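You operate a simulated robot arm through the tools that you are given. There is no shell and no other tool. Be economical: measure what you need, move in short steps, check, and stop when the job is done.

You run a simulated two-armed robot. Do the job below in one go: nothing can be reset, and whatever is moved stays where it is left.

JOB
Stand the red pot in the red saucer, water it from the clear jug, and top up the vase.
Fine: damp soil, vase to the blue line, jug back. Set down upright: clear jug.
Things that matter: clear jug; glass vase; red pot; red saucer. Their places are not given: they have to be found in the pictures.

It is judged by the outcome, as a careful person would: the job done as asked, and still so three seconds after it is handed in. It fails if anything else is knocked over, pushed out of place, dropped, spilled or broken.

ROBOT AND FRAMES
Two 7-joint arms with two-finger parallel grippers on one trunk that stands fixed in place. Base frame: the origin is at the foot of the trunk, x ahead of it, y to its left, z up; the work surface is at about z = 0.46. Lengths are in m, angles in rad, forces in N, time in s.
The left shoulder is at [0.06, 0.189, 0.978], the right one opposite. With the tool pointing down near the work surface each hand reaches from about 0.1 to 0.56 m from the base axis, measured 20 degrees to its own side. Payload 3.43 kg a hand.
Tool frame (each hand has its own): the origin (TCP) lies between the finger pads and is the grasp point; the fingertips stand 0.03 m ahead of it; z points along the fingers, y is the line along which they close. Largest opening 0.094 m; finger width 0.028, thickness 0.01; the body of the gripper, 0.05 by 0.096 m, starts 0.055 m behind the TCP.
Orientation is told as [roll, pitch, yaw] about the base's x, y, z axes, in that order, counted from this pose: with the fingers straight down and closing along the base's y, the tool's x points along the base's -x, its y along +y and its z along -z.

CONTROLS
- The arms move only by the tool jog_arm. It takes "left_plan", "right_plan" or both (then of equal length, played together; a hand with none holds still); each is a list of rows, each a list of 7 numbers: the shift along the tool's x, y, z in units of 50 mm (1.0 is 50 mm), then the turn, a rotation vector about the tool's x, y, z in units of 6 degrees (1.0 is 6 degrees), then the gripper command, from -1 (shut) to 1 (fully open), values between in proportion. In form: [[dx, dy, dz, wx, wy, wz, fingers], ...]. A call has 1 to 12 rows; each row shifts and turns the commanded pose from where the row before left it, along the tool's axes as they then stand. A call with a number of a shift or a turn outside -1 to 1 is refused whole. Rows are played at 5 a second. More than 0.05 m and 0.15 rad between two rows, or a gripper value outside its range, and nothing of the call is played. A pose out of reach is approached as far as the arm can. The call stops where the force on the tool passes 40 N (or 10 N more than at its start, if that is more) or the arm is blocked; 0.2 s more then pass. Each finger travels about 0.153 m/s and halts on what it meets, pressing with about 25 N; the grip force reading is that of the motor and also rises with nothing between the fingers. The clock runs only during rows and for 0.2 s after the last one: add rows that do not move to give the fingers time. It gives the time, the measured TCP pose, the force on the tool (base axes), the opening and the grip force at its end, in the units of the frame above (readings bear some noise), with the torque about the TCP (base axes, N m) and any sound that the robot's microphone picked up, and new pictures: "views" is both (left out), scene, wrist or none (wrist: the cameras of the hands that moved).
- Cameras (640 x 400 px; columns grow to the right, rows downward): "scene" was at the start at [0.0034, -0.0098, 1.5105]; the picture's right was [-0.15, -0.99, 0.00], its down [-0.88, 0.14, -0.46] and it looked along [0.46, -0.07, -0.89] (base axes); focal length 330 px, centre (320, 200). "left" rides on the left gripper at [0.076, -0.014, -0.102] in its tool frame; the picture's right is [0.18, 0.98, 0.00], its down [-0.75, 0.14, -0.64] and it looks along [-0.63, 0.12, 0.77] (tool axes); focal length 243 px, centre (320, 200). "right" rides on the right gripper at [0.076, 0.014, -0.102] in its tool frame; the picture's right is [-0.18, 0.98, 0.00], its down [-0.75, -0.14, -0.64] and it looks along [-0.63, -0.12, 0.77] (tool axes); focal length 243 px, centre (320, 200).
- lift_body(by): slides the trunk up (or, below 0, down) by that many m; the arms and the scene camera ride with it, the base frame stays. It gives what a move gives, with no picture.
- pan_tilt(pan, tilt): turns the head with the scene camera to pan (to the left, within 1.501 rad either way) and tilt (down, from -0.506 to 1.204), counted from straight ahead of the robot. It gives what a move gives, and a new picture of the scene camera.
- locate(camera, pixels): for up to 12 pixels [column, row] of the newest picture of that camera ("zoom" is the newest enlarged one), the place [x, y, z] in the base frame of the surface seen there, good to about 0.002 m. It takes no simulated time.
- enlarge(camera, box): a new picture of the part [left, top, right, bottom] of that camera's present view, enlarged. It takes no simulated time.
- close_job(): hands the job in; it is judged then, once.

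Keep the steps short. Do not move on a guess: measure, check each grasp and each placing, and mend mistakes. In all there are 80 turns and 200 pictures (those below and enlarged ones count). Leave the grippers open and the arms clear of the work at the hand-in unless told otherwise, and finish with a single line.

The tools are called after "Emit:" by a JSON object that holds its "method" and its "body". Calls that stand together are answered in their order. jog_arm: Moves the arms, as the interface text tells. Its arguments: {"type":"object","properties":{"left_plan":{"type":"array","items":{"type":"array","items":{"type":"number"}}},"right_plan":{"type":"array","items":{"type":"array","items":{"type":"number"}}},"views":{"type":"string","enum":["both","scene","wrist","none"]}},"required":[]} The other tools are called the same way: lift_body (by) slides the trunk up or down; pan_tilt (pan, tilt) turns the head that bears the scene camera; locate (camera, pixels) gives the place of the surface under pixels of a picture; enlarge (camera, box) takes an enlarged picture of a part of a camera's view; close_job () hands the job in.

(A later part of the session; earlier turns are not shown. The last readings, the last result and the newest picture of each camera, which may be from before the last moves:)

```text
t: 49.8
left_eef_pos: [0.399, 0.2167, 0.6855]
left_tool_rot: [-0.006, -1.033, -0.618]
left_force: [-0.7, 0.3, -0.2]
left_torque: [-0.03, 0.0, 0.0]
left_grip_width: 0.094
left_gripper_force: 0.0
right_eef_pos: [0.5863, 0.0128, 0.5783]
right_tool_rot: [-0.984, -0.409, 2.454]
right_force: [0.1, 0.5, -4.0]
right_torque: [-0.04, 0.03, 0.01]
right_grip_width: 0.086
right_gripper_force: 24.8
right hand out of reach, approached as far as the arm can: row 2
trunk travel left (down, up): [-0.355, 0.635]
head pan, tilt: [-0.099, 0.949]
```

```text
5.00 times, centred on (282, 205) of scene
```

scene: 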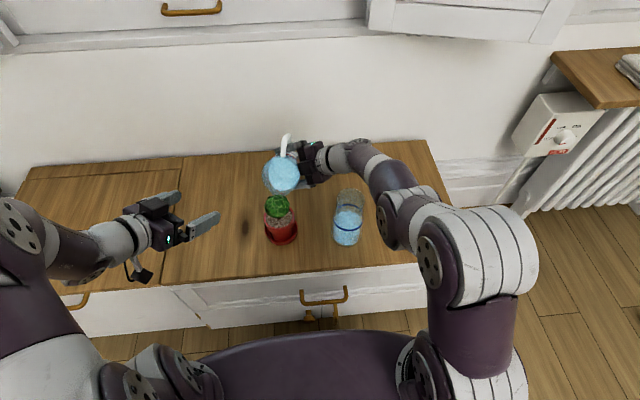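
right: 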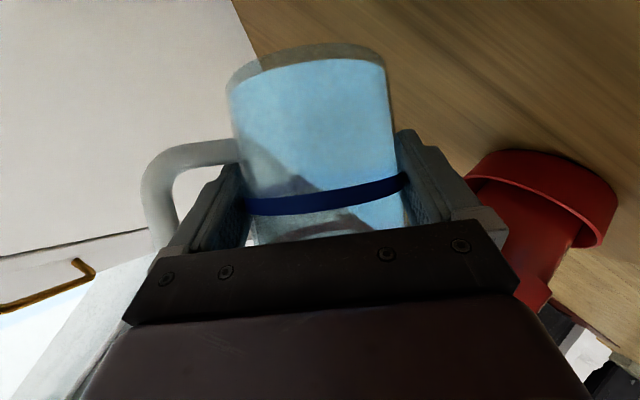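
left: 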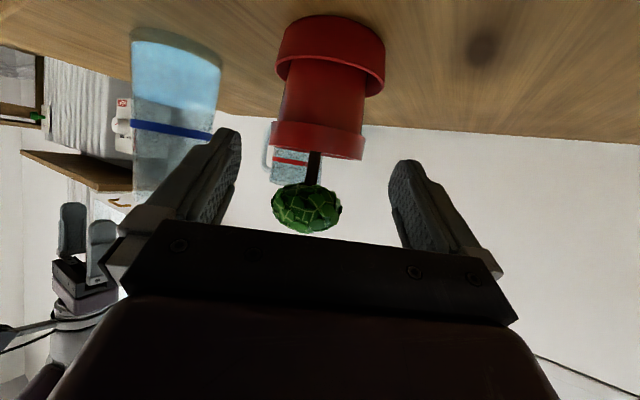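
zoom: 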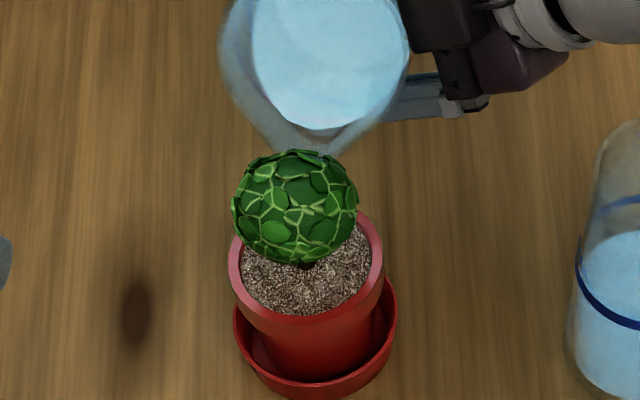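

Row 2 was at the edge of reach. Jug tilt is now about 53°. I'll first see how it responds to 3° more, with a 1 mm raise.

Emit:
{"method": "jog_arm", "body": {"right_plan": [[0, 0, 0, 0, 0, -0.5, -1], [0, 0, 0, 0, 0, 0, -1], [0, 0, 0, 0, 0, 0, -1]], "views": "scene"}}

Emit:
{"method": "enlarge", "body": {"camera": "scene", "box": [250, 165, 314, 245]}}

```text
t: 50.6
left_eef_pos: [0.3985, 0.2167, 0.686]
left_tool_rot: [-0.005, -1.035, -0.617]
left_force: [-0.2, 0.5, -0.2]
left_torque: [0.0, 0.0, -0.01]
left_grip_width: 0.0941
left_gripper_force: 0.2
right_eef_pos: [0.5945, 0.0173, 0.5911]
right_tool_rot: [-0.994, -0.367, 2.484]
right_force: [0.3, 0.6, -3.7]
right_torque: [-0.02, 0.03, -0.01]
right_grip_width: 0.086
right_gripper_force: 25.5
right hand out of reach, approached as far as the arm can: row 1
trunk travel left (down, up): [-0.355, 0.635]
head pan, tilt: [-0.099, 0.949]
```

scene: 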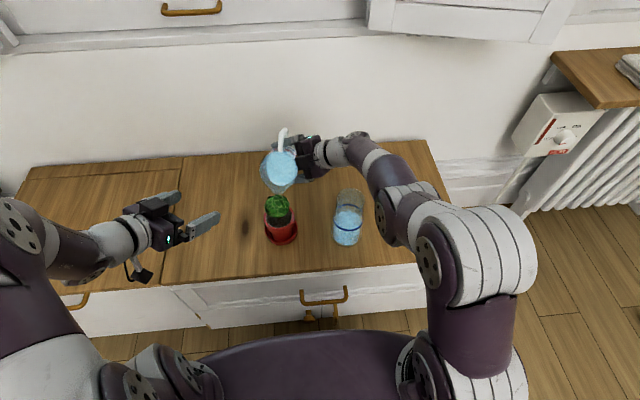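

```text
5.00 times, centred on (282, 205) of scene
```

zoom: 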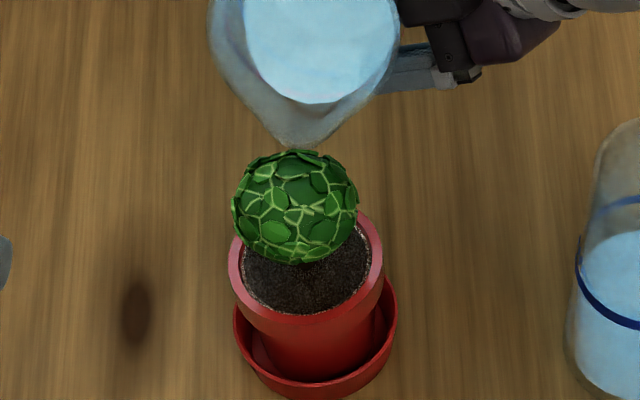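

The soil has turned dark, so it's damp. I'll roll back straight away to stop the flow.

Emit:
{"method": "jog_arm", "body": {"right_plan": [[0, 0, 0, 0, 0, 1, -1], [0, 0, 0, 0, 0, 1, -1], [0, 0, 0, 0, 0, 1, -1], [0, 0, 0, 0, 0, 0, -1]], "views": "scene"}}

Emit:
{"method": "enlarge", "body": {"camera": "scene", "box": [230, 110, 380, 260]}}

```text
t: 51.6
left_eef_pos: [0.399, 0.2177, 0.6842]
left_tool_rot: [-0.006, -1.035, -0.615]
left_force: [0.3, -0.3, 0.2]
left_torque: [0.01, -0.02, 0.0]
left_grip_width: 0.094
left_gripper_force: 0.1
right_eef_pos: [0.5958, 0.018, 0.5906]
right_tool_rot: [-0.906, -0.62, 2.282]
right_force: [0.7, 0.2, -5.4]
right_torque: [-0.03, 0.01, 0.0]
right_grip_width: 0.0863
right_gripper_force: 24.6
trunk travel left (down, up): [-0.355, 0.635]
head pan, tilt: [-0.099, 0.949]
```

scene: 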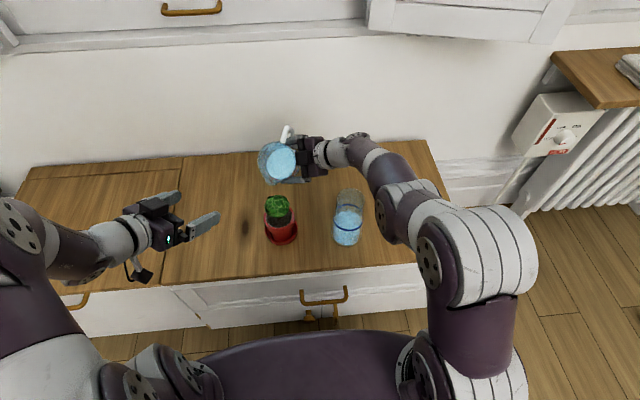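

```text
2.67 times, centred on (305, 185) of scene
```

zoom: 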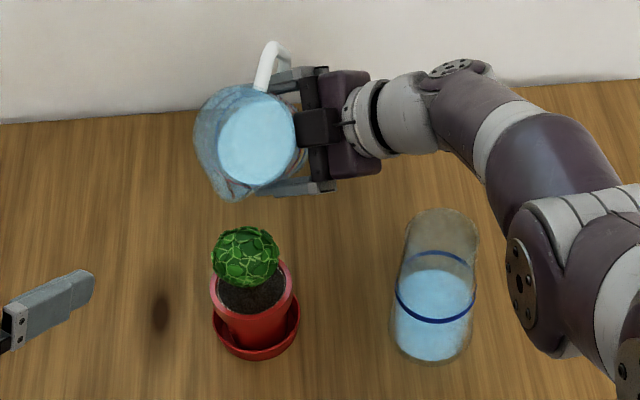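

The pot is watered, with no spill in sight. Next is the vase. I'll bring the jug nearly upright and raise it clear before moving across.

Emit:
{"method": "jog_arm", "body": {"right_plan": [[0, 0, 0, 0, 0, 1, -1], [0, 0, 0, 0, 0, 1, -1], [0, 0, 0, 0, 0, 1, -1], [0, 0, 0, 0, 0, 1, -1], [0, 0, 0, 0, 0, 1, -1], [-0.495, -0.159, -0.3, 0, 0, 0, -1], [-0.495, -0.159, -0.3, 0, 0, 0, -1], [-0.495, -0.159, -0.3, 0, 0, 0, -1], [0, 0, 0, 0, 0, 0, -1]], "views": "none"}}

```text
t: 53.6
left_eef_pos: [0.3996, 0.2155, 0.6855]
left_tool_rot: [-0.006, -1.035, -0.615]
left_force: [-0.7, -0.3, 0.0]
left_torque: [0.04, -0.02, 0.03]
left_grip_width: 0.0942
left_gripper_force: 0.1
right_eef_pos: [0.5943, 0.0195, 0.6817]
right_tool_rot: [-0.487, -0.968, 1.709]
right_force: [0.9, 0.0, -4.6]
right_torque: [-0.04, 0.03, -0.02]
right_grip_width: 0.0863
right_gripper_force: 25.0
trunk travel left (down, up): [-0.355, 0.635]
head pan, tilt: [-0.099, 0.949]
```

Now I'll yaw back to 40° and carry the jug to the right of and behind the vase, at a height of 0.68.

Emit:
{"method": "jog_arm", "body": {"right_plan": [[0, 0, 0, 0.86, 0.276, 0.521, -1], [0, 0, 0, 0.86, 0.276, 0.521, -1], [0, 0, 0, 0.86, 0.276, 0.521, -1], [0, 0, 0, 0.86, 0.276, 0.521, -1], [0.422, -0.284, -0.547, 0, 0, 0, -1], [0.422, -0.284, -0.547, 0, 0, 0, -1], [0.422, -0.284, -0.547, 0, 0, 0, -1], [0.422, -0.284, -0.547, 0, 0, 0, -1], [0.422, -0.284, -0.547, 0, 0, 0, -1], [0.422, -0.284, -0.547, 0, 0, 0, -1], [0, 0, 0, 0, 0, 0, -1]], "views": "scene"}}

Emit:
{"method": "enlarge", "body": {"camera": "scene", "box": [240, 100, 432, 260]}}

```text
t: 56.0
left_eef_pos: [0.3989, 0.2171, 0.6854]
left_tool_rot: [-0.006, -1.033, -0.616]
left_force: [0.0, -0.3, -0.5]
left_torque: [0.0, 0.01, -0.01]
left_grip_width: 0.0942
left_gripper_force: 0.1
right_eef_pos: [0.5278, -0.1962, 0.6798]
right_tool_rot: [-0.488, -0.968, 1.273]
right_force: [0.2, -0.5, -3.9]
right_torque: [-0.01, 0.05, -0.01]
right_grip_width: 0.0864
right_gripper_force: 25.3
trunk travel left (down, up): [-0.355, 0.635]
head pan, tilt: [-0.099, 0.949]
```

scene: 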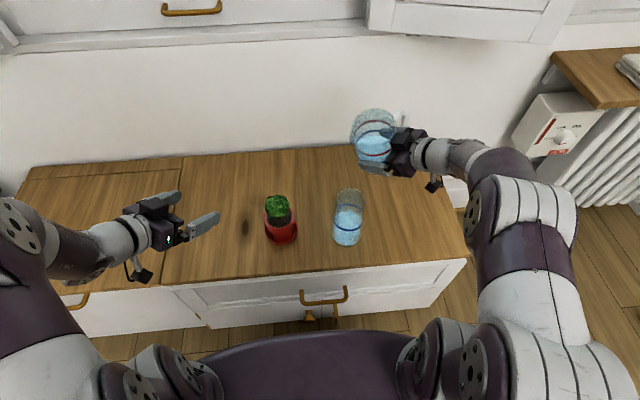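

```text
2.50 times, centred on (336, 180) of scene
```

zoom: 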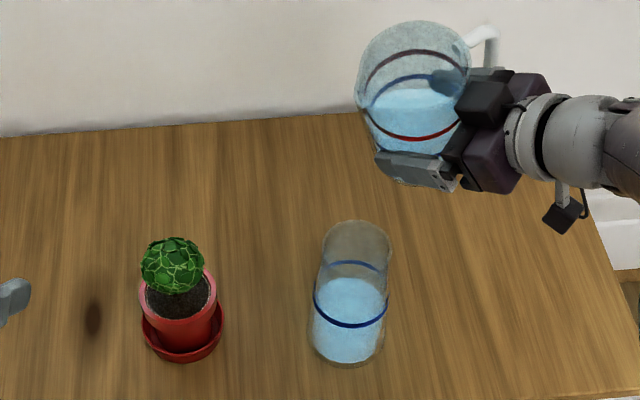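

It's in place. I'll roll to about 48° here; flow isn't expected before ~63°.

Emit:
{"method": "jog_arm", "body": {"right_plan": [[0, 0, 0, 0, 0, -1, -1], [0, 0, 0, 0, 0, -1, -1], [0, 0, 0, 0, 0, -1, -1], [0, 0, 0, 0, 0, -1, -1], [0, 0, 0, 0, 0, -1, -1], [0, 0, 0, 0, 0, 0, -1]], "views": "scene"}}

Emit:
{"method": "enlarge", "body": {"camera": "scene", "box": [300, 110, 428, 260]}}

```text
t: 57.4
left_eef_pos: [0.3997, 0.2169, 0.6845]
left_tool_rot: [-0.006, -1.035, -0.616]
left_force: [0.1, -0.6, 0.2]
left_torque: [-0.03, 0.01, 0.0]
left_grip_width: 0.0943
left_gripper_force: 0.0
right_eef_pos: [0.5277, -0.1966, 0.681]
right_tool_rot: [-0.91, -0.617, 1.849]
right_force: [-1.3, -0.4, -4.7]
right_torque: [-0.05, 0.04, 0.01]
right_grip_width: 0.0862
right_gripper_force: 25.1
trunk travel left (down, up): [-0.355, 0.635]
head pan, tilt: [-0.099, 0.949]
```

scene: 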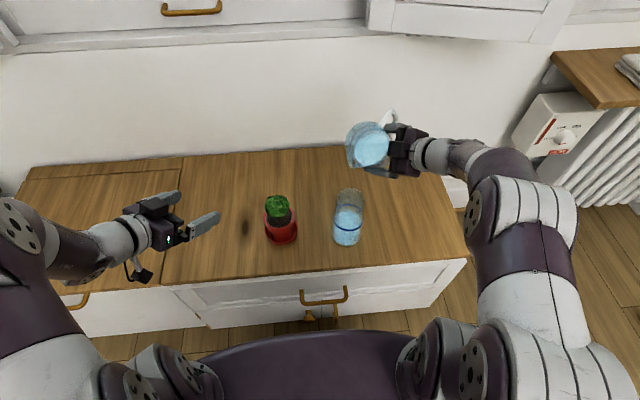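

```text
2.67 times, centred on (364, 185) of scene
```

zoom: 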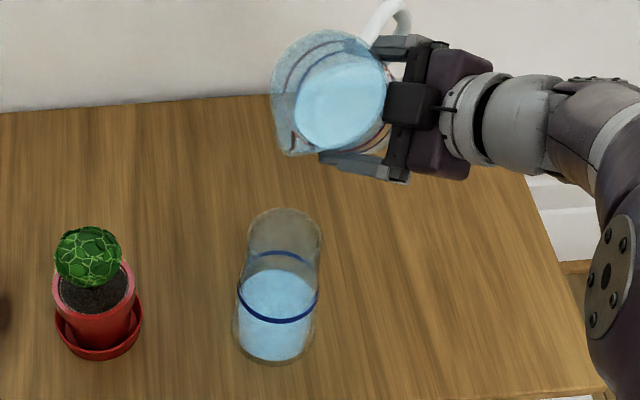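

No limit was hit. I'll lower 45 mm and roll to 60°, keeping the lip over the vase mouth.

Emit:
{"method": "jog_arm", "body": {"right_plan": [[0.261, 0.29, 0.225, 0, 0, 0, -1], [0.261, 0.29, 0.225, 0, 0, 0, -1], [0, 0, 0, 0, 0, -1, -1], [0, 0, 0, 0, 0, -0.6, -1], [0, 0, 0, 0, 0, 0, -1]], "views": "scene"}}

Emit:
{"method": "enlarge", "body": {"camera": "scene", "box": [310, 140, 406, 260]}}

```text
t: 58.6
left_eef_pos: [0.3985, 0.217, 0.6846]
left_tool_rot: [-0.005, -1.035, -0.615]
left_force: [0.9, -0.4, -0.1]
left_torque: [-0.01, -0.01, 0.0]
left_grip_width: 0.0939
left_gripper_force: 0.0
right_eef_pos: [0.5576, -0.2049, 0.6629]
right_tool_rot: [-0.966, -0.484, 1.962]
right_force: [0.1, 0.5, -3.4]
right_torque: [-0.04, 0.03, -0.03]
right_grip_width: 0.086
right_gripper_force: 25.0
right hand out of reach, approached as far as the arm can: row 2, 3, 4
trunk travel left (down, up): [-0.355, 0.635]
head pan, tilt: [-0.099, 0.949]
```

scene: 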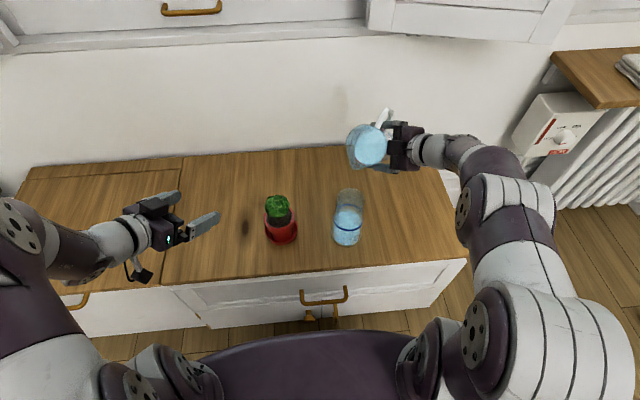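

```text
3.33 times, centred on (358, 200) of scene
```

zoom: 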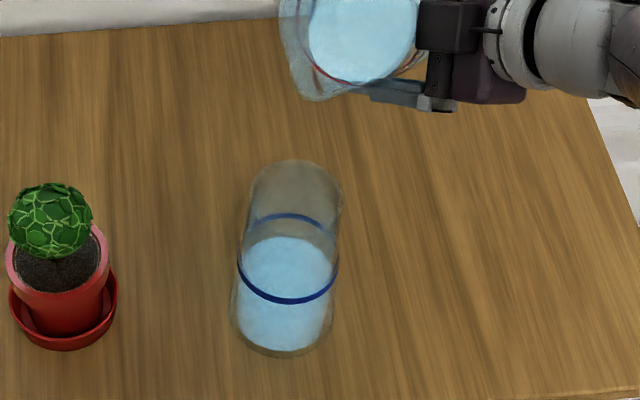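

The wrist limit pushed the hand out 30 mm, away from the vase. Nothing flowed. I'll un-roll slightly, raise the hand relative to the shoulder, then lower with the trunk instead.

Emit:
{"method": "jog_arm", "body": {"right_plan": [[0, 0, 0, 0, 0, 1, -1], [-0.317, -0.117, -0.3, 0, 0, 0, -1], [-0.317, -0.117, -0.3, 0, 0, 0, -1], [-0.317, -0.117, -0.3, 0, 0, 0, -1], [0, 0, 0, 0, 0, 0, -1]], "views": "none"}}

```text
t: 59.8
left_eef_pos: [0.3989, 0.2165, 0.6867]
left_tool_rot: [-0.007, -1.036, -0.617]
left_force: [0.8, -0.5, 0.0]
left_torque: [0.02, 0.02, 0.01]
left_grip_width: 0.094
left_gripper_force: 0.1
right_eef_pos: [0.5251, -0.1946, 0.7237]
right_tool_rot: [-0.935, -0.568, 1.891]
right_force: [0.8, -0.6, -4.0]
right_torque: [-0.04, 0.02, 0.02]
right_grip_width: 0.0862
right_gripper_force: 25.1
trunk travel left (down, up): [-0.355, 0.635]
head pan, tilt: [-0.099, 0.949]
```

Emit:
{"method": "lift_body", "body": {"by": -0.08}}

Emit:
{"method": "pan_tilt", "body": {"pan": -0.1, "tilt": 0.95}}

Emit:
{"method": "enlarge", "body": {"camera": "scene", "box": [300, 110, 428, 250]}}

```text
t: 60.9
left_eef_pos: [0.399, 0.2185, 0.6057]
left_tool_rot: [-0.007, -1.035, -0.618]
left_force: [-0.4, 0.0, 0.3]
left_torque: [-0.01, 0.01, -0.05]
left_grip_width: 0.0941
left_gripper_force: 0.1
right_eef_pos: [0.5249, -0.1943, 0.644]
right_tool_rot: [-0.935, -0.568, 1.891]
right_force: [0.3, 0.4, -4.3]
right_torque: [-0.05, 0.05, 0.0]
right_grip_width: 0.0863
right_gripper_force: 24.7
trunk travel left (down, up): [-0.275, 0.715]
head pan, tilt: [-0.099, 0.949]
```

```text
t: 61.5
left_eef_pos: [0.3994, 0.2173, 0.6052]
left_tool_rot: [-0.004, -1.034, -0.617]
left_force: [0.6, -0.7, 0.5]
left_torque: [-0.01, 0.01, 0.0]
left_grip_width: 0.094
left_gripper_force: 0.0
right_eef_pos: [0.5249, -0.1957, 0.6436]
right_tool_rot: [-0.937, -0.569, 1.892]
right_force: [-0.4, 0.4, -3.3]
right_torque: [-0.02, 0.05, 0.01]
right_grip_width: 0.0862
right_gripper_force: 25.1
trunk travel left (down, up): [-0.275, 0.715]
head pan, tilt: [-0.099, 0.949]
```

scene: 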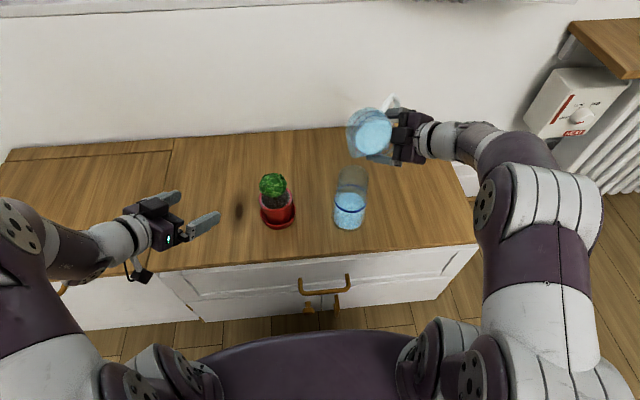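

```text
2.86 times, centred on (364, 180) of scene
```

zoom: 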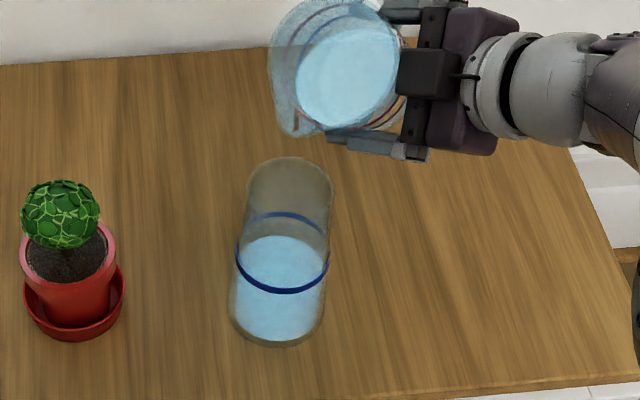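

Emit:
{"method": "locate", "body": {"camera": "zoom", "pixels": [[296, 130], [301, 128], [305, 132], [290, 125], [283, 237], [283, 290], [285, 213], [283, 243]]}}

Emit:
{"method": "enlarge", "body": {"camera": "scene", "box": [325, 145, 389, 195]}}

```text
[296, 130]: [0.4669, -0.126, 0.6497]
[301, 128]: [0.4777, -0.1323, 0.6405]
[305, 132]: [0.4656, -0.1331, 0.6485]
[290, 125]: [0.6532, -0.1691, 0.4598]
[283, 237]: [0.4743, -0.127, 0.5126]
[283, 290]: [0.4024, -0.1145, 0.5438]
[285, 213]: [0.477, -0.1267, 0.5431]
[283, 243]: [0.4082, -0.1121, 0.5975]
```

```text
8.00 times, centred on (357, 170) of scene
```

zoom: 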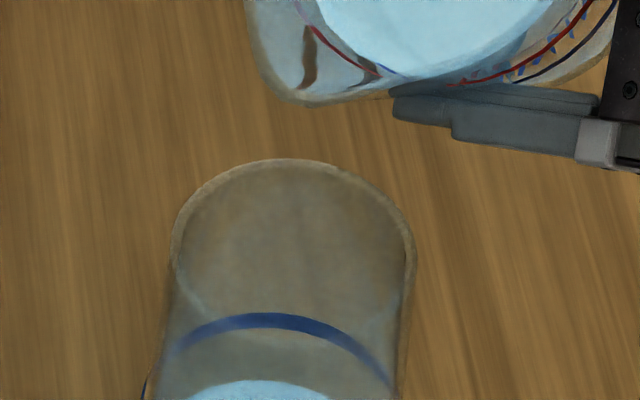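

The lip (≈0.464, -0.128, 0.652) is over the vase mouth and inside the far rim. I'll roll on in steps, 9° first.

Emit:
{"method": "jog_arm", "body": {"right_plan": [[0, 0, 0, 0, 0, -0.5, -1], [0, 0, 0, 0, 0, -0.5, -1], [0, 0, 0, 0, 0, -0.5, -1], [0, 0, 0, 0, 0, 0, -1]], "views": "scene"}}

Emit:
{"method": "enlarge", "body": {"camera": "scene", "box": [315, 130, 395, 240]}}

```text
t: 62.5
left_eef_pos: [0.3988, 0.2174, 0.6051]
left_tool_rot: [-0.004, -1.035, -0.616]
left_force: [-0.5, 0.5, 0.9]
left_torque: [0.0, 0.0, 0.0]
left_grip_width: 0.0937
left_gripper_force: 0.1
right_eef_pos: [0.5291, -0.1954, 0.6431]
right_tool_rot: [-0.982, -0.441, 1.995]
right_force: [-0.3, -0.1, -4.5]
right_torque: [0.0, 0.03, 0.0]
right_grip_width: 0.086
right_gripper_force: 25.3
right hand out of reach, approached as far as the arm can: row 3
trunk travel left (down, up): [-0.275, 0.715]
head pan, tilt: [-0.099, 0.949]
```

scene: 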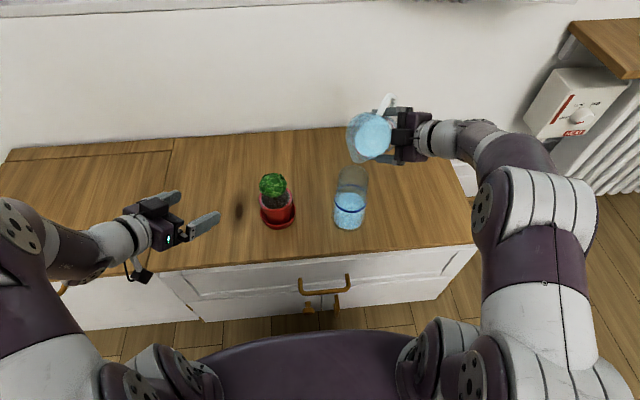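

```text
3.64 times, centred on (355, 185) of scene
```

zoom: 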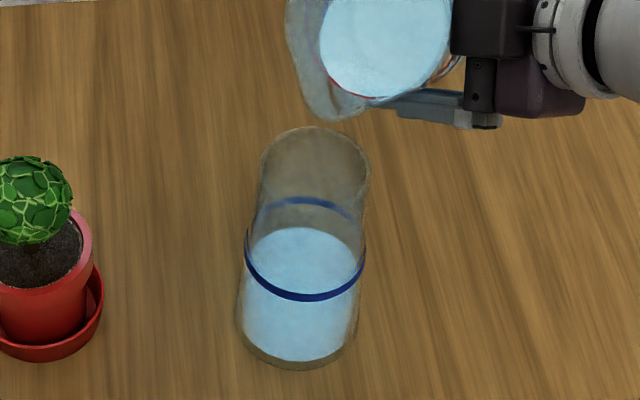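

The limit shows again at about 60° of roll. Raising the hand relative to the shoulder helped before, so lowering the trunk further should give more roll. First I'll check elbow heights above the counter.

Emit:
{"method": "locate", "body": {"camera": "scene", "pixels": [[485, 205], [540, 190], [520, 150], [480, 140], [20, 220], [90, 250], [150, 345], [465, 355], [480, 290], [480, 240]]}}

```text
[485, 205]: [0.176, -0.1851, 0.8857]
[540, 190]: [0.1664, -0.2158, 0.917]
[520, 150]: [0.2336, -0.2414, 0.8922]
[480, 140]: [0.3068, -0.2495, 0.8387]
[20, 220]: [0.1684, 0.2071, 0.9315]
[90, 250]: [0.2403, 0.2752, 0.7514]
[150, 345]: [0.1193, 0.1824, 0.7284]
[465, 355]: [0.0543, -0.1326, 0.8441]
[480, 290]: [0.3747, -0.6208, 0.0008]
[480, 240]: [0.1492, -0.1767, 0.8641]
```

The elbows are up high (z≈0.9), so lowering is safe. Arm up 80 mm, then trunk down 80 mm, net zero.

Emit:
{"method": "jog_arm", "body": {"right_plan": [[-0.23, -0.4, -0.267, 0, 0, 0, -1], [-0.23, -0.4, -0.267, 0, 0, 0, -1], [-0.23, -0.4, -0.267, 0, 0, 0, -1], [0, 0, 0, 0, 0, 0, -1]], "views": "none"}}

Emit:
{"method": "lift_body", "body": {"by": -0.075}}

Emit:
{"method": "pan_tilt", "body": {"pan": -0.1, "tilt": 0.95}}

Emit:
{"method": "enlarge", "body": {"camera": "scene", "box": [305, 90, 417, 230]}}

```text
t: 63.5
left_eef_pos: [0.3992, 0.2167, 0.6051]
left_tool_rot: [-0.005, -1.033, -0.616]
left_force: [-0.1, 0.2, 0.5]
left_torque: [-0.02, 0.01, -0.04]
left_grip_width: 0.0939
left_gripper_force: 0.0
right_eef_pos: [0.5263, -0.1973, 0.7228]
right_tool_rot: [-0.983, -0.44, 1.994]
right_force: [0.1, -0.7, -4.4]
right_torque: [-0.07, 0.03, -0.01]
right_grip_width: 0.0863
right_gripper_force: 25.0
trunk travel left (down, up): [-0.275, 0.715]
head pan, tilt: [-0.099, 0.949]
```

```text
t: 64.7
left_eef_pos: [0.3987, 0.2171, 0.5295]
left_tool_rot: [-0.005, -1.034, -0.617]
left_force: [0.0, 0.1, 0.4]
left_torque: [0.03, 0.02, -0.01]
left_grip_width: 0.0941
left_gripper_force: 0.1
right_eef_pos: [0.5264, -0.1968, 0.6469]
right_tool_rot: [-0.985, -0.442, 1.996]
right_force: [0.5, 0.0, -4.0]
right_torque: [-0.03, 0.04, 0.02]
right_grip_width: 0.0863
right_gripper_force: 24.7
trunk travel left (down, up): [-0.2, 0.79]
head pan, tilt: [-0.099, 0.949]
```

```text
t: 65.3
left_eef_pos: [0.3985, 0.2175, 0.5298]
left_tool_rot: [-0.004, -1.035, -0.617]
left_force: [-0.2, -0.6, -0.1]
left_torque: [0.01, -0.05, -0.03]
left_grip_width: 0.094
left_gripper_force: 0.2
right_eef_pos: [0.5262, -0.1969, 0.6491]
right_tool_rot: [-0.985, -0.44, 1.995]
right_force: [0.4, -0.4, -4.8]
right_torque: [-0.04, 0.03, 0.02]
right_grip_width: 0.0863
right_gripper_force: 24.8
trunk travel left (down, up): [-0.2, 0.79]
head pan, tilt: [-0.099, 0.949]
```

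scene: 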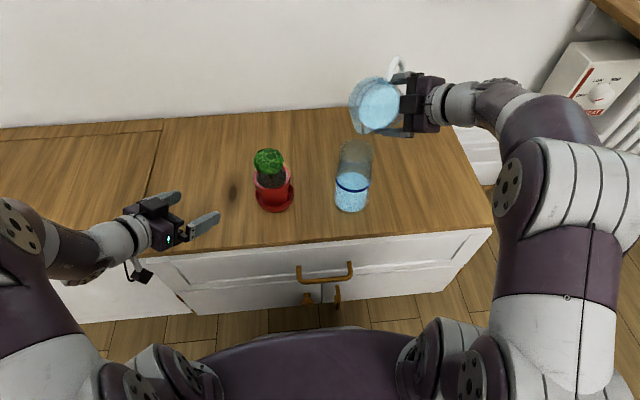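

```text
2.86 times, centred on (361, 160) of scene
```

zoom: 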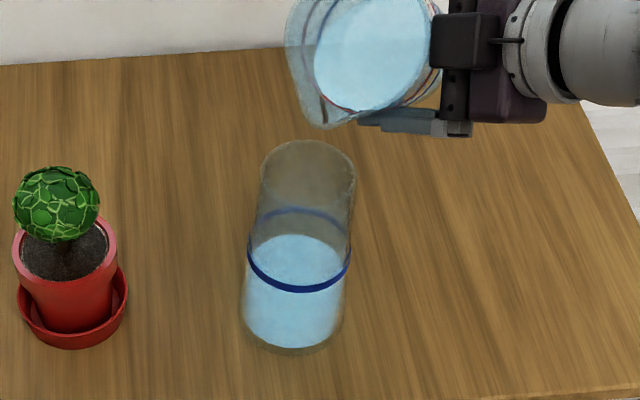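

Same net position, lip at ≈(0.456, -0.128, 0.654). I'll roll 4.5° more.

Emit:
{"method": "jog_arm", "body": {"right_plan": [[0, 0, 0, 0, 0, -0.5, -1], [0, 0, 0, 0, 0, -0.25, -1], [0, 0, 0, 0, 0, 0, -1]], "views": "scene"}}

Emit:
{"method": "enlarge", "body": {"camera": "scene", "box": [315, 90, 395, 220]}}

```text
t: 66.1
left_eef_pos: [0.3996, 0.2171, 0.5297]
left_tool_rot: [-0.004, -1.036, -0.616]
left_force: [0.3, 0.2, -0.2]
left_torque: [-0.02, 0.01, 0.01]
left_grip_width: 0.094
left_gripper_force: 0.1
right_eef_pos: [0.5271, -0.196, 0.648]
right_tool_rot: [-1.004, -0.374, 2.043]
right_force: [-0.6, 0.0, -3.4]
right_torque: [-0.01, 0.03, 0.02]
right_grip_width: 0.0863
right_gripper_force: 24.7
trunk travel left (down, up): [-0.2, 0.79]
head pan, tilt: [-0.099, 0.949]
```

scene: 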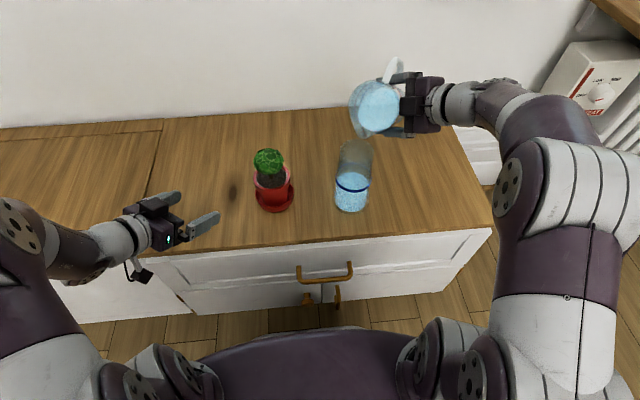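

```text
3.08 times, centred on (355, 155) of scene
```

zoom: 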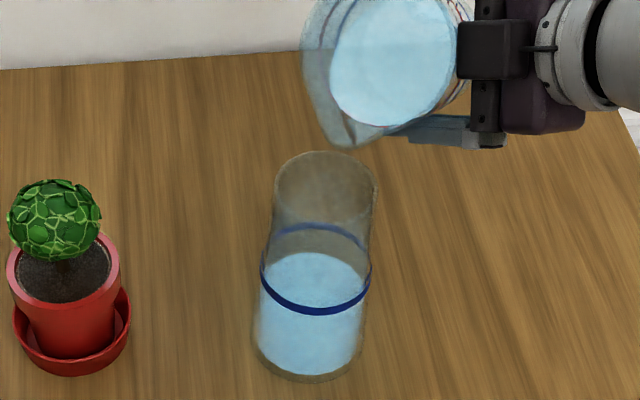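

No limit hit and no flow yet. I'll roll 3° more.

Emit:
{"method": "jog_arm", "body": {"right_plan": [[0, 0, 0, 0, 0, -0.5, -1], [0, 0, 0, 0, 0, 0, -1]], "views": "scene"}}

Emit:
{"method": "enlarge", "body": {"camera": "scene", "box": [315, 90, 395, 220]}}

```text
t: 66.7
left_eef_pos: [0.3997, 0.2176, 0.5297]
left_tool_rot: [-0.004, -1.036, -0.616]
left_force: [-0.2, 0.1, -0.4]
left_torque: [0.02, 0.02, 0.02]
left_grip_width: 0.0937
left_gripper_force: 0.0
right_eef_pos: [0.5267, -0.1964, 0.6491]
right_tool_rot: [-1.015, -0.33, 2.073]
right_force: [0.3, -0.2, -3.8]
right_torque: [-0.04, 0.03, 0.01]
right_grip_width: 0.0862
right_gripper_force: 25.2
trunk travel left (down, up): [-0.2, 0.79]
head pan, tilt: [-0.099, 0.949]
```

scene: 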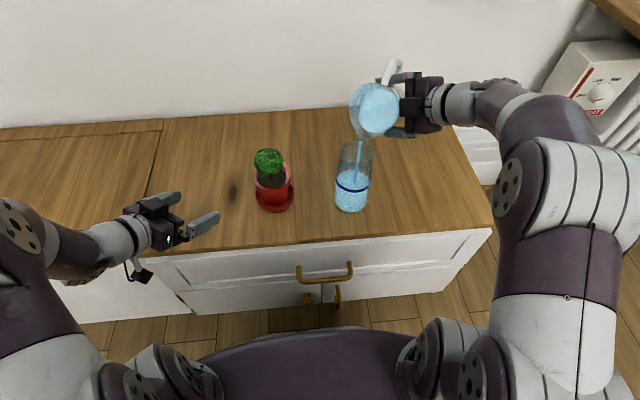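

```text
3.08 times, centred on (355, 155) of scene
```

zoom: 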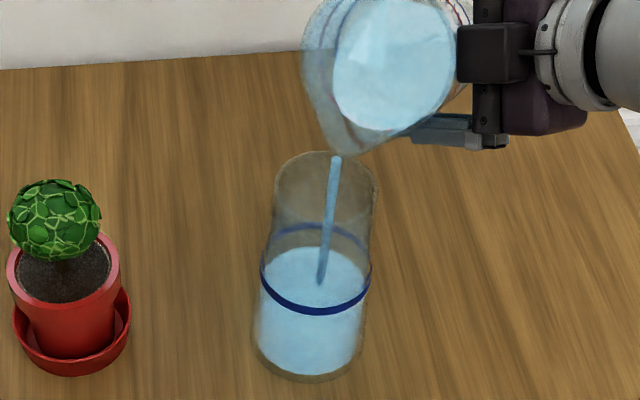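

A thin stream is falling straight into the vase. I'll hold for a short time and check the level.

Emit:
{"method": "jog_arm", "body": {"right_plan": [[0, 0, 0, 0, 0, 0, -1], [0, 0, 0, 0, 0, 0, -1]], "views": "none"}}

Emit:
{"method": "enlarge", "body": {"camera": "scene", "box": [323, 125, 387, 220]}}

```text
t: 67.3
left_eef_pos: [0.3988, 0.2174, 0.531]
left_tool_rot: [-0.006, -1.036, -0.617]
left_force: [-1.2, -0.1, 0.3]
left_torque: [0.0, 0.0, 0.01]
left_grip_width: 0.0941
left_gripper_force: 0.1
right_eef_pos: [0.5271, -0.1969, 0.6482]
right_tool_rot: [-1.012, -0.329, 2.073]
right_force: [0.6, -0.5, -2.7]
right_torque: [-0.04, 0.01, 0.01]
right_grip_width: 0.0862
right_gripper_force: 25.3
trunk travel left (down, up): [-0.2, 0.79]
head pan, tilt: [-0.099, 0.949]
```

```text
4.21 times, centred on (355, 172) of scene
```

zoom: 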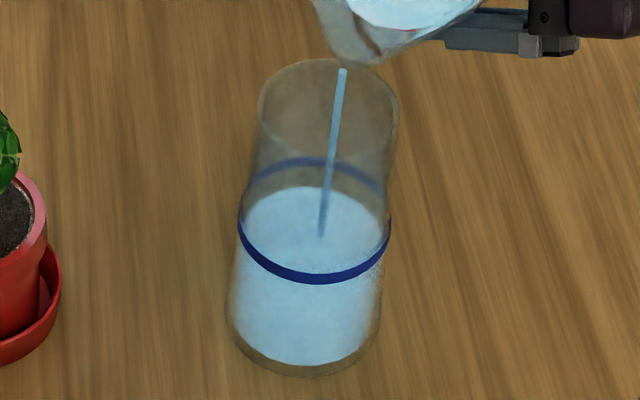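

Emit:
{"method": "locate", "body": {"camera": "zoom", "pixels": [[305, 160], [305, 175], [305, 186], [305, 190]]}}

Emit:
{"method": "jog_arm", "body": {"right_plan": [[0, 0, 0, 0, 0, 0, -1], [0, 0, 0, 0, 0, 0, -1], [0, 0, 0, 0, 0, 0, -1]], "views": "none"}}

Emit:
{"method": "enlarge", "body": {"camera": "scene", "box": [323, 125, 387, 220]}}

```text
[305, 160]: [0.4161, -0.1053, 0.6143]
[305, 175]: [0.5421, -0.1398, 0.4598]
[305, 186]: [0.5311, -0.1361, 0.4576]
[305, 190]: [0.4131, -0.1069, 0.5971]
```

```text
t: 68.1
left_eef_pos: [0.398, 0.2159, 0.5293]
left_tool_rot: [-0.005, -1.034, -0.616]
left_force: [0.3, 0.5, -0.1]
left_torque: [0.03, -0.01, 0.0]
left_grip_width: 0.0941
left_gripper_force: 0.1
right_eef_pos: [0.5269, -0.1964, 0.6475]
right_tool_rot: [-1.015, -0.329, 2.071]
right_force: [-0.3, -0.2, -4.1]
right_torque: [-0.07, 0.04, -0.01]
right_grip_width: 0.0862
right_gripper_force: 25.3
trunk travel left (down, up): [-0.2, 0.79]
head pan, tilt: [-0.099, 0.949]
```

```text
4.21 times, centred on (355, 172) of scene
```

zoom: 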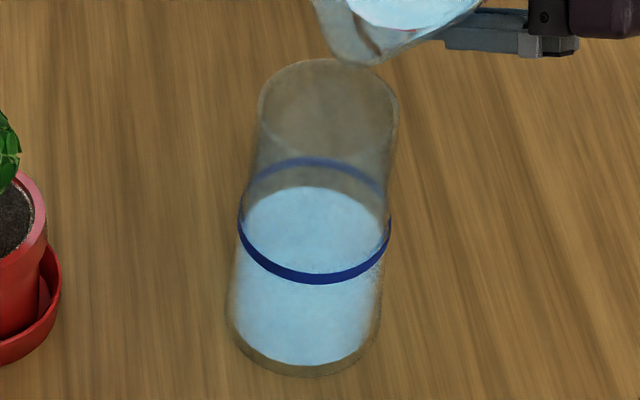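

The flow stopped by itself at this tilt; the level rose only a little (row 186 against the back line at ~162). I'll roll 3° more and hold.

Emit:
{"method": "jog_arm", "body": {"right_plan": [[0, 0, 0, 0, 0, -0.5, -1], [0, 0, 0, 0, 0, 0, -1], [0, 0, 0, 0, 0, 0, -1], [0, 0, 0, 0, 0, 0, -1], [0, 0, 0, 0, 0, 0, -1]], "views": "none"}}

Emit:
{"method": "enlarge", "body": {"camera": "scene", "box": [323, 125, 387, 220]}}

```text
t: 69.3
left_eef_pos: [0.3985, 0.2163, 0.531]
left_tool_rot: [-0.006, -1.034, -0.615]
left_force: [0.3, -0.4, -0.1]
left_torque: [-0.02, -0.02, 0.01]
left_grip_width: 0.0941
left_gripper_force: 0.0
right_eef_pos: [0.5325, -0.1977, 0.6506]
right_tool_rot: [-1.02, -0.288, 2.1]
right_force: [-0.5, 0.4, -4.0]
right_torque: [0.0, 0.02, 0.01]
right_grip_width: 0.0861
right_gripper_force: 25.2
right hand out of reach, approached as far as the arm can: row 1
trunk travel left (down, up): [-0.2, 0.79]
head pan, tilt: [-0.099, 0.949]
```

```text
4.21 times, centred on (355, 172) of scene
```

zoom: 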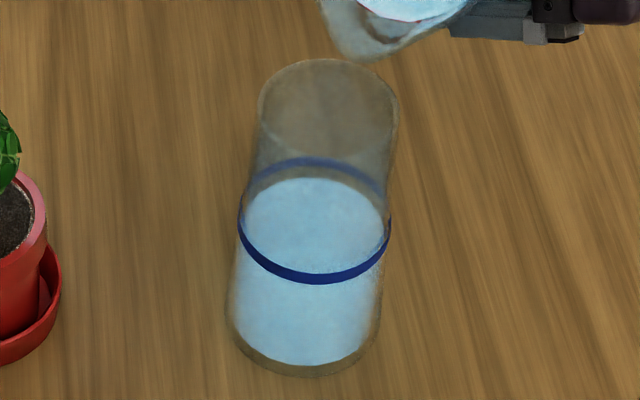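

The level rose to row 178 and needs to reach ~162. The limit is near again, so I'll raise both hands 50–60 mm and lower the trunk 50 mm.

Emit:
{"method": "jog_arm", "body": {"right_plan": [[-0.17, -0.375, -0.29, 0, 0, 0, -1], [-0.17, -0.375, -0.29, 0, 0, 0, -1], [0, 0, 0, 0, 0, 0, -1]], "left_plan": [[-0.516, 0, -0.306, 0, 0, 0, 1], [-0.516, 0, -0.306, 0, 0, 0, 1], [0, 0, 0, 0, 0, 0, 1]], "views": "none"}}

Emit:
{"method": "lift_body", "body": {"by": -0.05}}

Emit:
{"method": "pan_tilt", "body": {"pan": -0.1, "tilt": 0.95}}

Emit:
{"method": "enlarge", "body": {"camera": "scene", "box": [323, 100, 387, 205]}}

```text
t: 70.1
left_eef_pos: [0.3995, 0.2167, 0.5903]
left_tool_rot: [-0.005, -1.035, -0.616]
left_force: [-0.3, 0.7, -0.1]
left_torque: [-0.03, -0.02, 0.0]
left_grip_width: 0.0938
left_gripper_force: 0.0
right_eef_pos: [0.526, -0.1986, 0.7008]
right_tool_rot: [-1.024, -0.285, 2.099]
right_force: [-0.1, 0.2, -3.3]
right_torque: [-0.05, -0.01, -0.01]
right_grip_width: 0.0865
right_gripper_force: 25.1
trunk travel left (down, up): [-0.2, 0.79]
head pan, tilt: [-0.099, 0.949]
```

```text
t: 71.0
left_eef_pos: [0.3984, 0.2164, 0.5393]
left_tool_rot: [-0.002, -1.037, -0.618]
left_force: [0.7, -0.7, -0.1]
left_torque: [0.0, -0.02, 0.01]
left_grip_width: 0.0942
left_gripper_force: 0.0
right_eef_pos: [0.5275, -0.198, 0.651]
right_tool_rot: [-1.023, -0.286, 2.099]
right_force: [0.0, -0.1, -4.2]
right_torque: [-0.03, 0.05, 0.0]
right_grip_width: 0.0864
right_gripper_force: 25.1
trunk travel left (down, up): [-0.15, 0.84]
head pan, tilt: [-0.099, 0.949]
```

```text
t: 71.6
left_eef_pos: [0.3986, 0.216, 0.541]
left_tool_rot: [-0.006, -1.036, -0.617]
left_force: [-0.1, 0.1, 0.8]
left_torque: [0.0, -0.01, 0.01]
left_grip_width: 0.094
left_gripper_force: 0.1
right_eef_pos: [0.5271, -0.1986, 0.6516]
right_tool_rot: [-1.022, -0.286, 2.102]
right_force: [1.6, 0.2, -3.4]
right_torque: [-0.04, 0.05, 0.0]
right_grip_width: 0.0862
right_gripper_force: 25.0
trunk travel left (down, up): [-0.15, 0.84]
head pan, tilt: [-0.099, 0.949]
```

scene: 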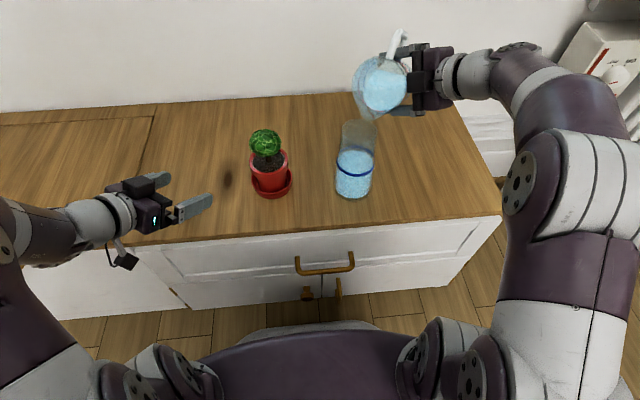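

```text
3.81 times, centred on (355, 152) of scene
```

zoom: 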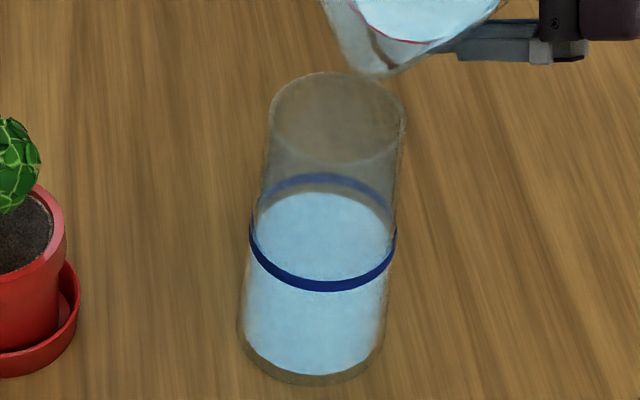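

About 12 px remain (water edge at row 192, back line centred on ~180). I'll roll 3° and hold.

Emit:
{"method": "jog_arm", "body": {"right_plan": [[0, 0, 0, 0, 0, -0.5, -1], [0, 0, 0, 0, 0, 0, -1], [0, 0, 0, 0, 0, 0, -1], [0, 0, 0, 0, 0, 0, -1], [0, 0, 0, 0, 0, 0, -1]], "views": "none"}}

Emit:
{"method": "enlarge", "body": {"camera": "scene", "box": [323, 100, 387, 205]}}

```text
t: 72.8
left_eef_pos: [0.3985, 0.2167, 0.541]
left_tool_rot: [-0.006, -1.036, -0.617]
left_force: [0.2, 0.8, 0.0]
left_torque: [-0.03, 0.03, 0.03]
left_grip_width: 0.0938
left_gripper_force: 0.1
right_eef_pos: [0.5255, -0.1975, 0.6509]
right_tool_rot: [-1.03, -0.241, 2.13]
right_force: [0.3, -0.1, -2.2]
right_torque: [-0.05, 0.05, 0.0]
right_grip_width: 0.0863
right_gripper_force: 24.8
trunk travel left (down, up): [-0.15, 0.84]
head pan, tilt: [-0.099, 0.949]
```

```text
3.81 times, centred on (355, 152) of scene
```

zoom: 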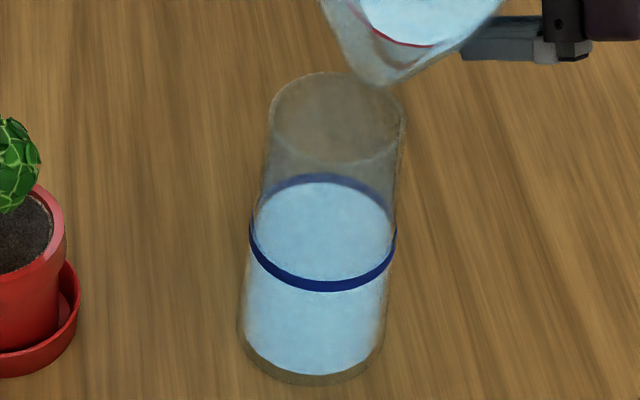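

Very close: the water edge is now within the back line's band. I'll look closer and measure.

Emit:
{"method": "enlarge", "body": {"camera": "scene", "box": [335, 135, 379, 185]}}

```text
8.00 times, centred on (357, 160) of scene
```

zoom: 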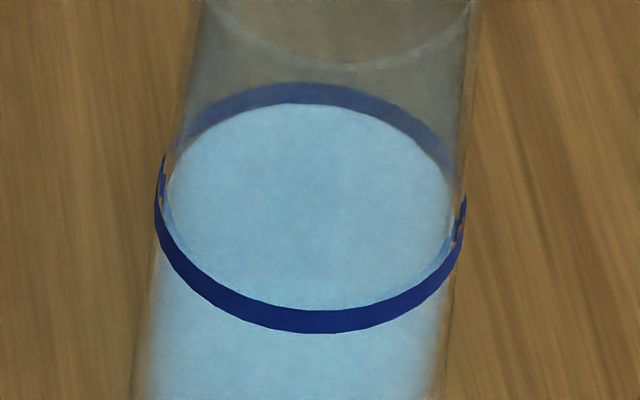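

Emit:
{"method": "locate", "body": {"camera": "zoom", "pixels": [[300, 84], [300, 93], [300, 102], [300, 108], [310, 314], [310, 322], [310, 331], [310, 303]]}}

```text
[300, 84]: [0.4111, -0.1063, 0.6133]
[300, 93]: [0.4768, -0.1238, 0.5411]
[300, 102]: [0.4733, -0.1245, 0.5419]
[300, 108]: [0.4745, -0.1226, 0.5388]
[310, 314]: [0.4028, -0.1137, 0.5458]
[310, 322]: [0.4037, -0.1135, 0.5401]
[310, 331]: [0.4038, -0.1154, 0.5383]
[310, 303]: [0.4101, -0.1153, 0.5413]
```

The water level (≈0.542) matches the blue line (≈0.5425). I'll roll the jug back upright now.

Emit:
{"method": "jog_arm", "body": {"right_plan": [[0, 0, 0, 0, 0, 1, -1], [0, 0, 0, 0, 0, 1, -1], [0, 0, 0, 0, 0, 1, -1], [0, 0, 0, 0, 0, 1, -1], [0, 0, 0, 0, 0, 1, -1], [0, 0, 0, 0, 0, 1, -1], [0, 0, 0, 0, 0, 1, -1], [0, 0, 0, 0, 0, 1, -1], [0, 0, 0, 0, 0, 1, -1], [0, 0, 0, 0, 0, 1, -1], [0, 0, 0, 0, 0, 1, -1], [0, 0, 0, 0, 0, 0, -1]], "views": "scene"}}

Emit:
{"method": "enlarge", "body": {"camera": "scene", "box": [230, 60, 430, 210]}}

```text
t: 75.4
left_eef_pos: [0.3985, 0.2155, 0.5409]
left_tool_rot: [-0.006, -1.034, -0.617]
left_force: [-0.3, -0.4, 0.2]
left_torque: [0.0, 0.01, 0.0]
left_grip_width: 0.0943
left_gripper_force: 0.1
right_eef_pos: [0.5269, -0.1991, 0.6505]
right_tool_rot: [-0.235, -1.031, 0.973]
right_force: [0.5, 0.0, -4.5]
right_torque: [0.0, 0.03, 0.02]
right_grip_width: 0.0859
right_gripper_force: 25.0
trunk travel left (down, up): [-0.15, 0.84]
head pan, tilt: [-0.099, 0.949]
```

scene: 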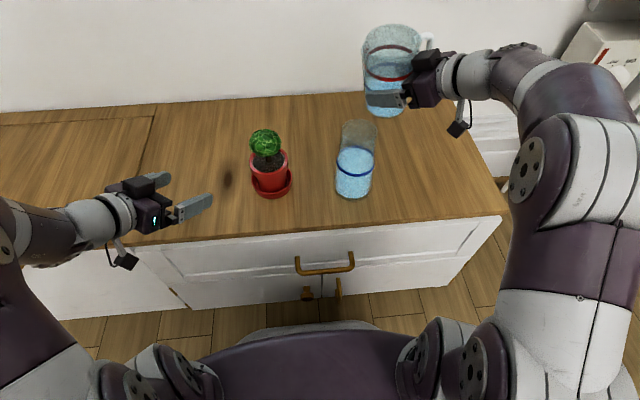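

```text
2.67 times, centred on (330, 135) of scene
```

zoom: 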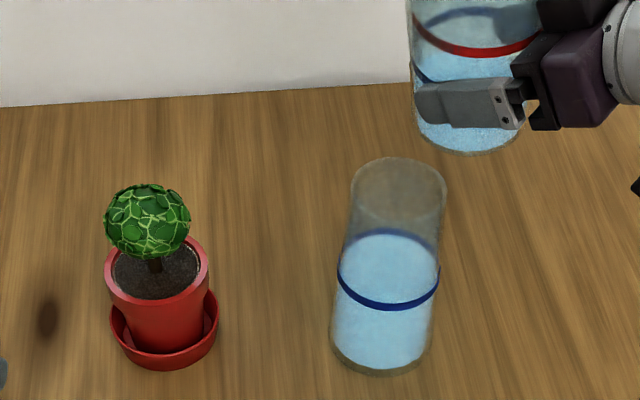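

The vase is at its line and nothing has spilled. The jug has 8° of residual roll. I'll remove that, yaw back to 24° and travel above its home spot.

Emit:
{"method": "jog_arm", "body": {"right_plan": [[0, 0, 0, 0, 0, 0.66, -1], [0, 0, 0, 0, 0, 0.66, -1], [0, 0, 0, 0.774, 0, 0.447, -1], [0, 0, 0, 0.774, 0, 0.447, -1], [0, 0, 0, 0.774, 0, 0.447, -1], [-0.395, 0.066, 0.683, 0, 0, 0, -1], [-0.395, 0.066, 0.683, 0, 0, 0, -1], [-0.395, 0.066, 0.683, 0, 0, 0, -1], [-0.395, 0.066, 0.683, 0, 0, 0, -1], [0, 0, 0, 0, 0, 0, -1], [0, 0, 0, 0, 0, 0, -1]], "views": "scene"}}

```text
t: 77.8
left_eef_pos: [0.3985, 0.2159, 0.5394]
left_tool_rot: [-0.005, -1.036, -0.616]
left_force: [-0.5, -0.4, 0.2]
left_torque: [-0.01, -0.02, 0.0]
left_grip_width: 0.094
left_gripper_force: 0.0
right_eef_pos: [0.6663, -0.1224, 0.652]
right_tool_rot: [-0.001, -1.049, 0.423]
right_force: [0.2, 0.7, -2.8]
right_torque: [0.01, 0.06, 0.02]
right_grip_width: 0.0866
right_gripper_force: 25.1
trunk travel left (down, up): [-0.15, 0.84]
head pan, tilt: [-0.099, 0.949]
```

scene: 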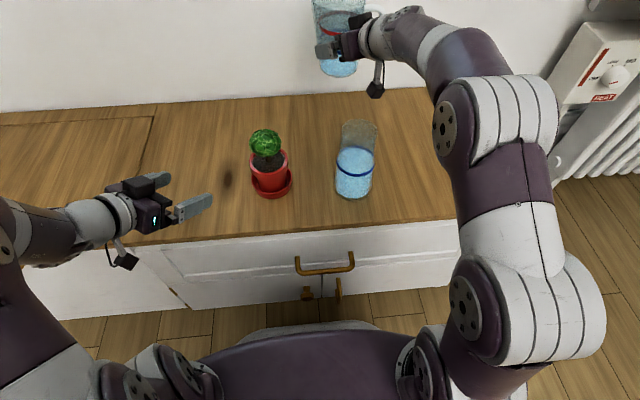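

The pose matches home exactly. I'll lower most of the way and check clearance around the vase.

Emit:
{"method": "jog_arm", "body": {"right_plan": [[0.443, 0, 0.256, 0, 0, 0, -1], [0.443, 0, 0.256, 0, 0, 0, -1], [0.443, 0, 0.256, 0, 0, 0, -1], [0.443, 0, 0.256, 0, 0, 0, -1], [0, 0, 0, 0, 0, 0, -1]], "views": "both"}}

```text
t: 79.0
left_eef_pos: [0.3989, 0.2165, 0.5402]
left_tool_rot: [-0.006, -1.035, -0.616]
left_force: [0.2, 0.1, -0.5]
left_torque: [-0.02, 0.01, 0.01]
left_grip_width: 0.094
left_gripper_force: 0.0
right_eef_pos: [0.6654, -0.1215, 0.5499]
right_tool_rot: [-0.002, -1.047, 0.423]
right_force: [-0.6, -0.1, -3.3]
right_torque: [0.01, 0.07, 0.03]
right_grip_width: 0.0864
right_gripper_force: 24.8
trunk travel left (down, up): [-0.15, 0.84]
head pan, tilt: [-0.099, 0.949]
```

scene: 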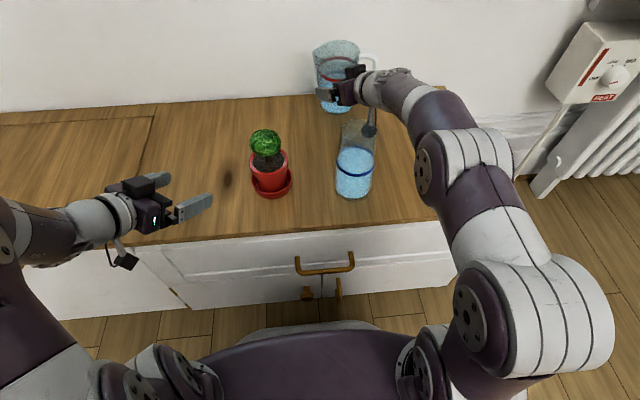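
right: 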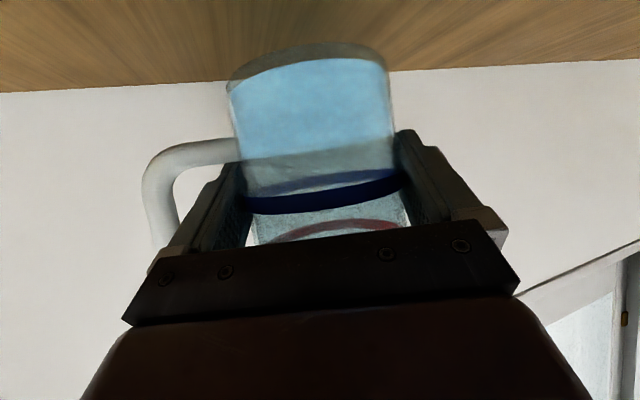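

Clear. I'll lower another 28 mm gently, to just above contact.

Emit:
{"method": "jog_arm", "body": {"right_plan": [[0.2, 0, 0.115, 0, 0, 0, -1], [0.2, 0, 0.115, 0, 0, 0, -1], [0.1, 0, 0.058, 0, 0, 0, -1], [0, 0, 0, 0, 0, 0, -1]], "views": "none"}}

Emit:
{"method": "jog_arm", "body": {"right_plan": [[0.035, 0, 0.02, 0, 0, 0, -1], [0, 0, 0, 0, 0, 0, -1]], "views": "none"}}

```text
t: 80.0
left_eef_pos: [0.3981, 0.2158, 0.5401]
left_tool_rot: [-0.006, -1.034, -0.617]
left_force: [0.1, -0.2, 0.7]
left_torque: [0.03, 0.02, 0.01]
left_grip_width: 0.0942
left_gripper_force: 0.0
right_eef_pos: [0.6664, -0.1195, 0.5206]
right_tool_rot: [-0.003, -1.046, 0.422]
right_force: [0.6, -0.3, -2.7]
right_torque: [0.03, 0.05, -0.02]
right_grip_width: 0.0863
right_gripper_force: 24.8
trunk travel left (down, up): [-0.15, 0.84]
head pan, tilt: [-0.099, 0.949]
```

```text
t: 80.6
left_eef_pos: [0.398, 0.2161, 0.5414]
left_tool_rot: [-0.004, -1.034, -0.616]
left_force: [-0.4, 0.0, 0.6]
left_torque: [-0.03, 0.03, -0.01]
left_grip_width: 0.0939
left_gripper_force: 0.0
right_eef_pos: [0.6652, -0.1215, 0.517]
right_tool_rot: [-0.002, -1.048, 0.424]
right_force: [1.0, 0.6, -0.6]
right_torque: [0.04, -0.17, -0.02]
right_grip_width: 0.0863
right_gripper_force: 25.1
trunk travel left (down, up): [-0.15, 0.84]
head pan, tilt: [-0.099, 0.949]
```

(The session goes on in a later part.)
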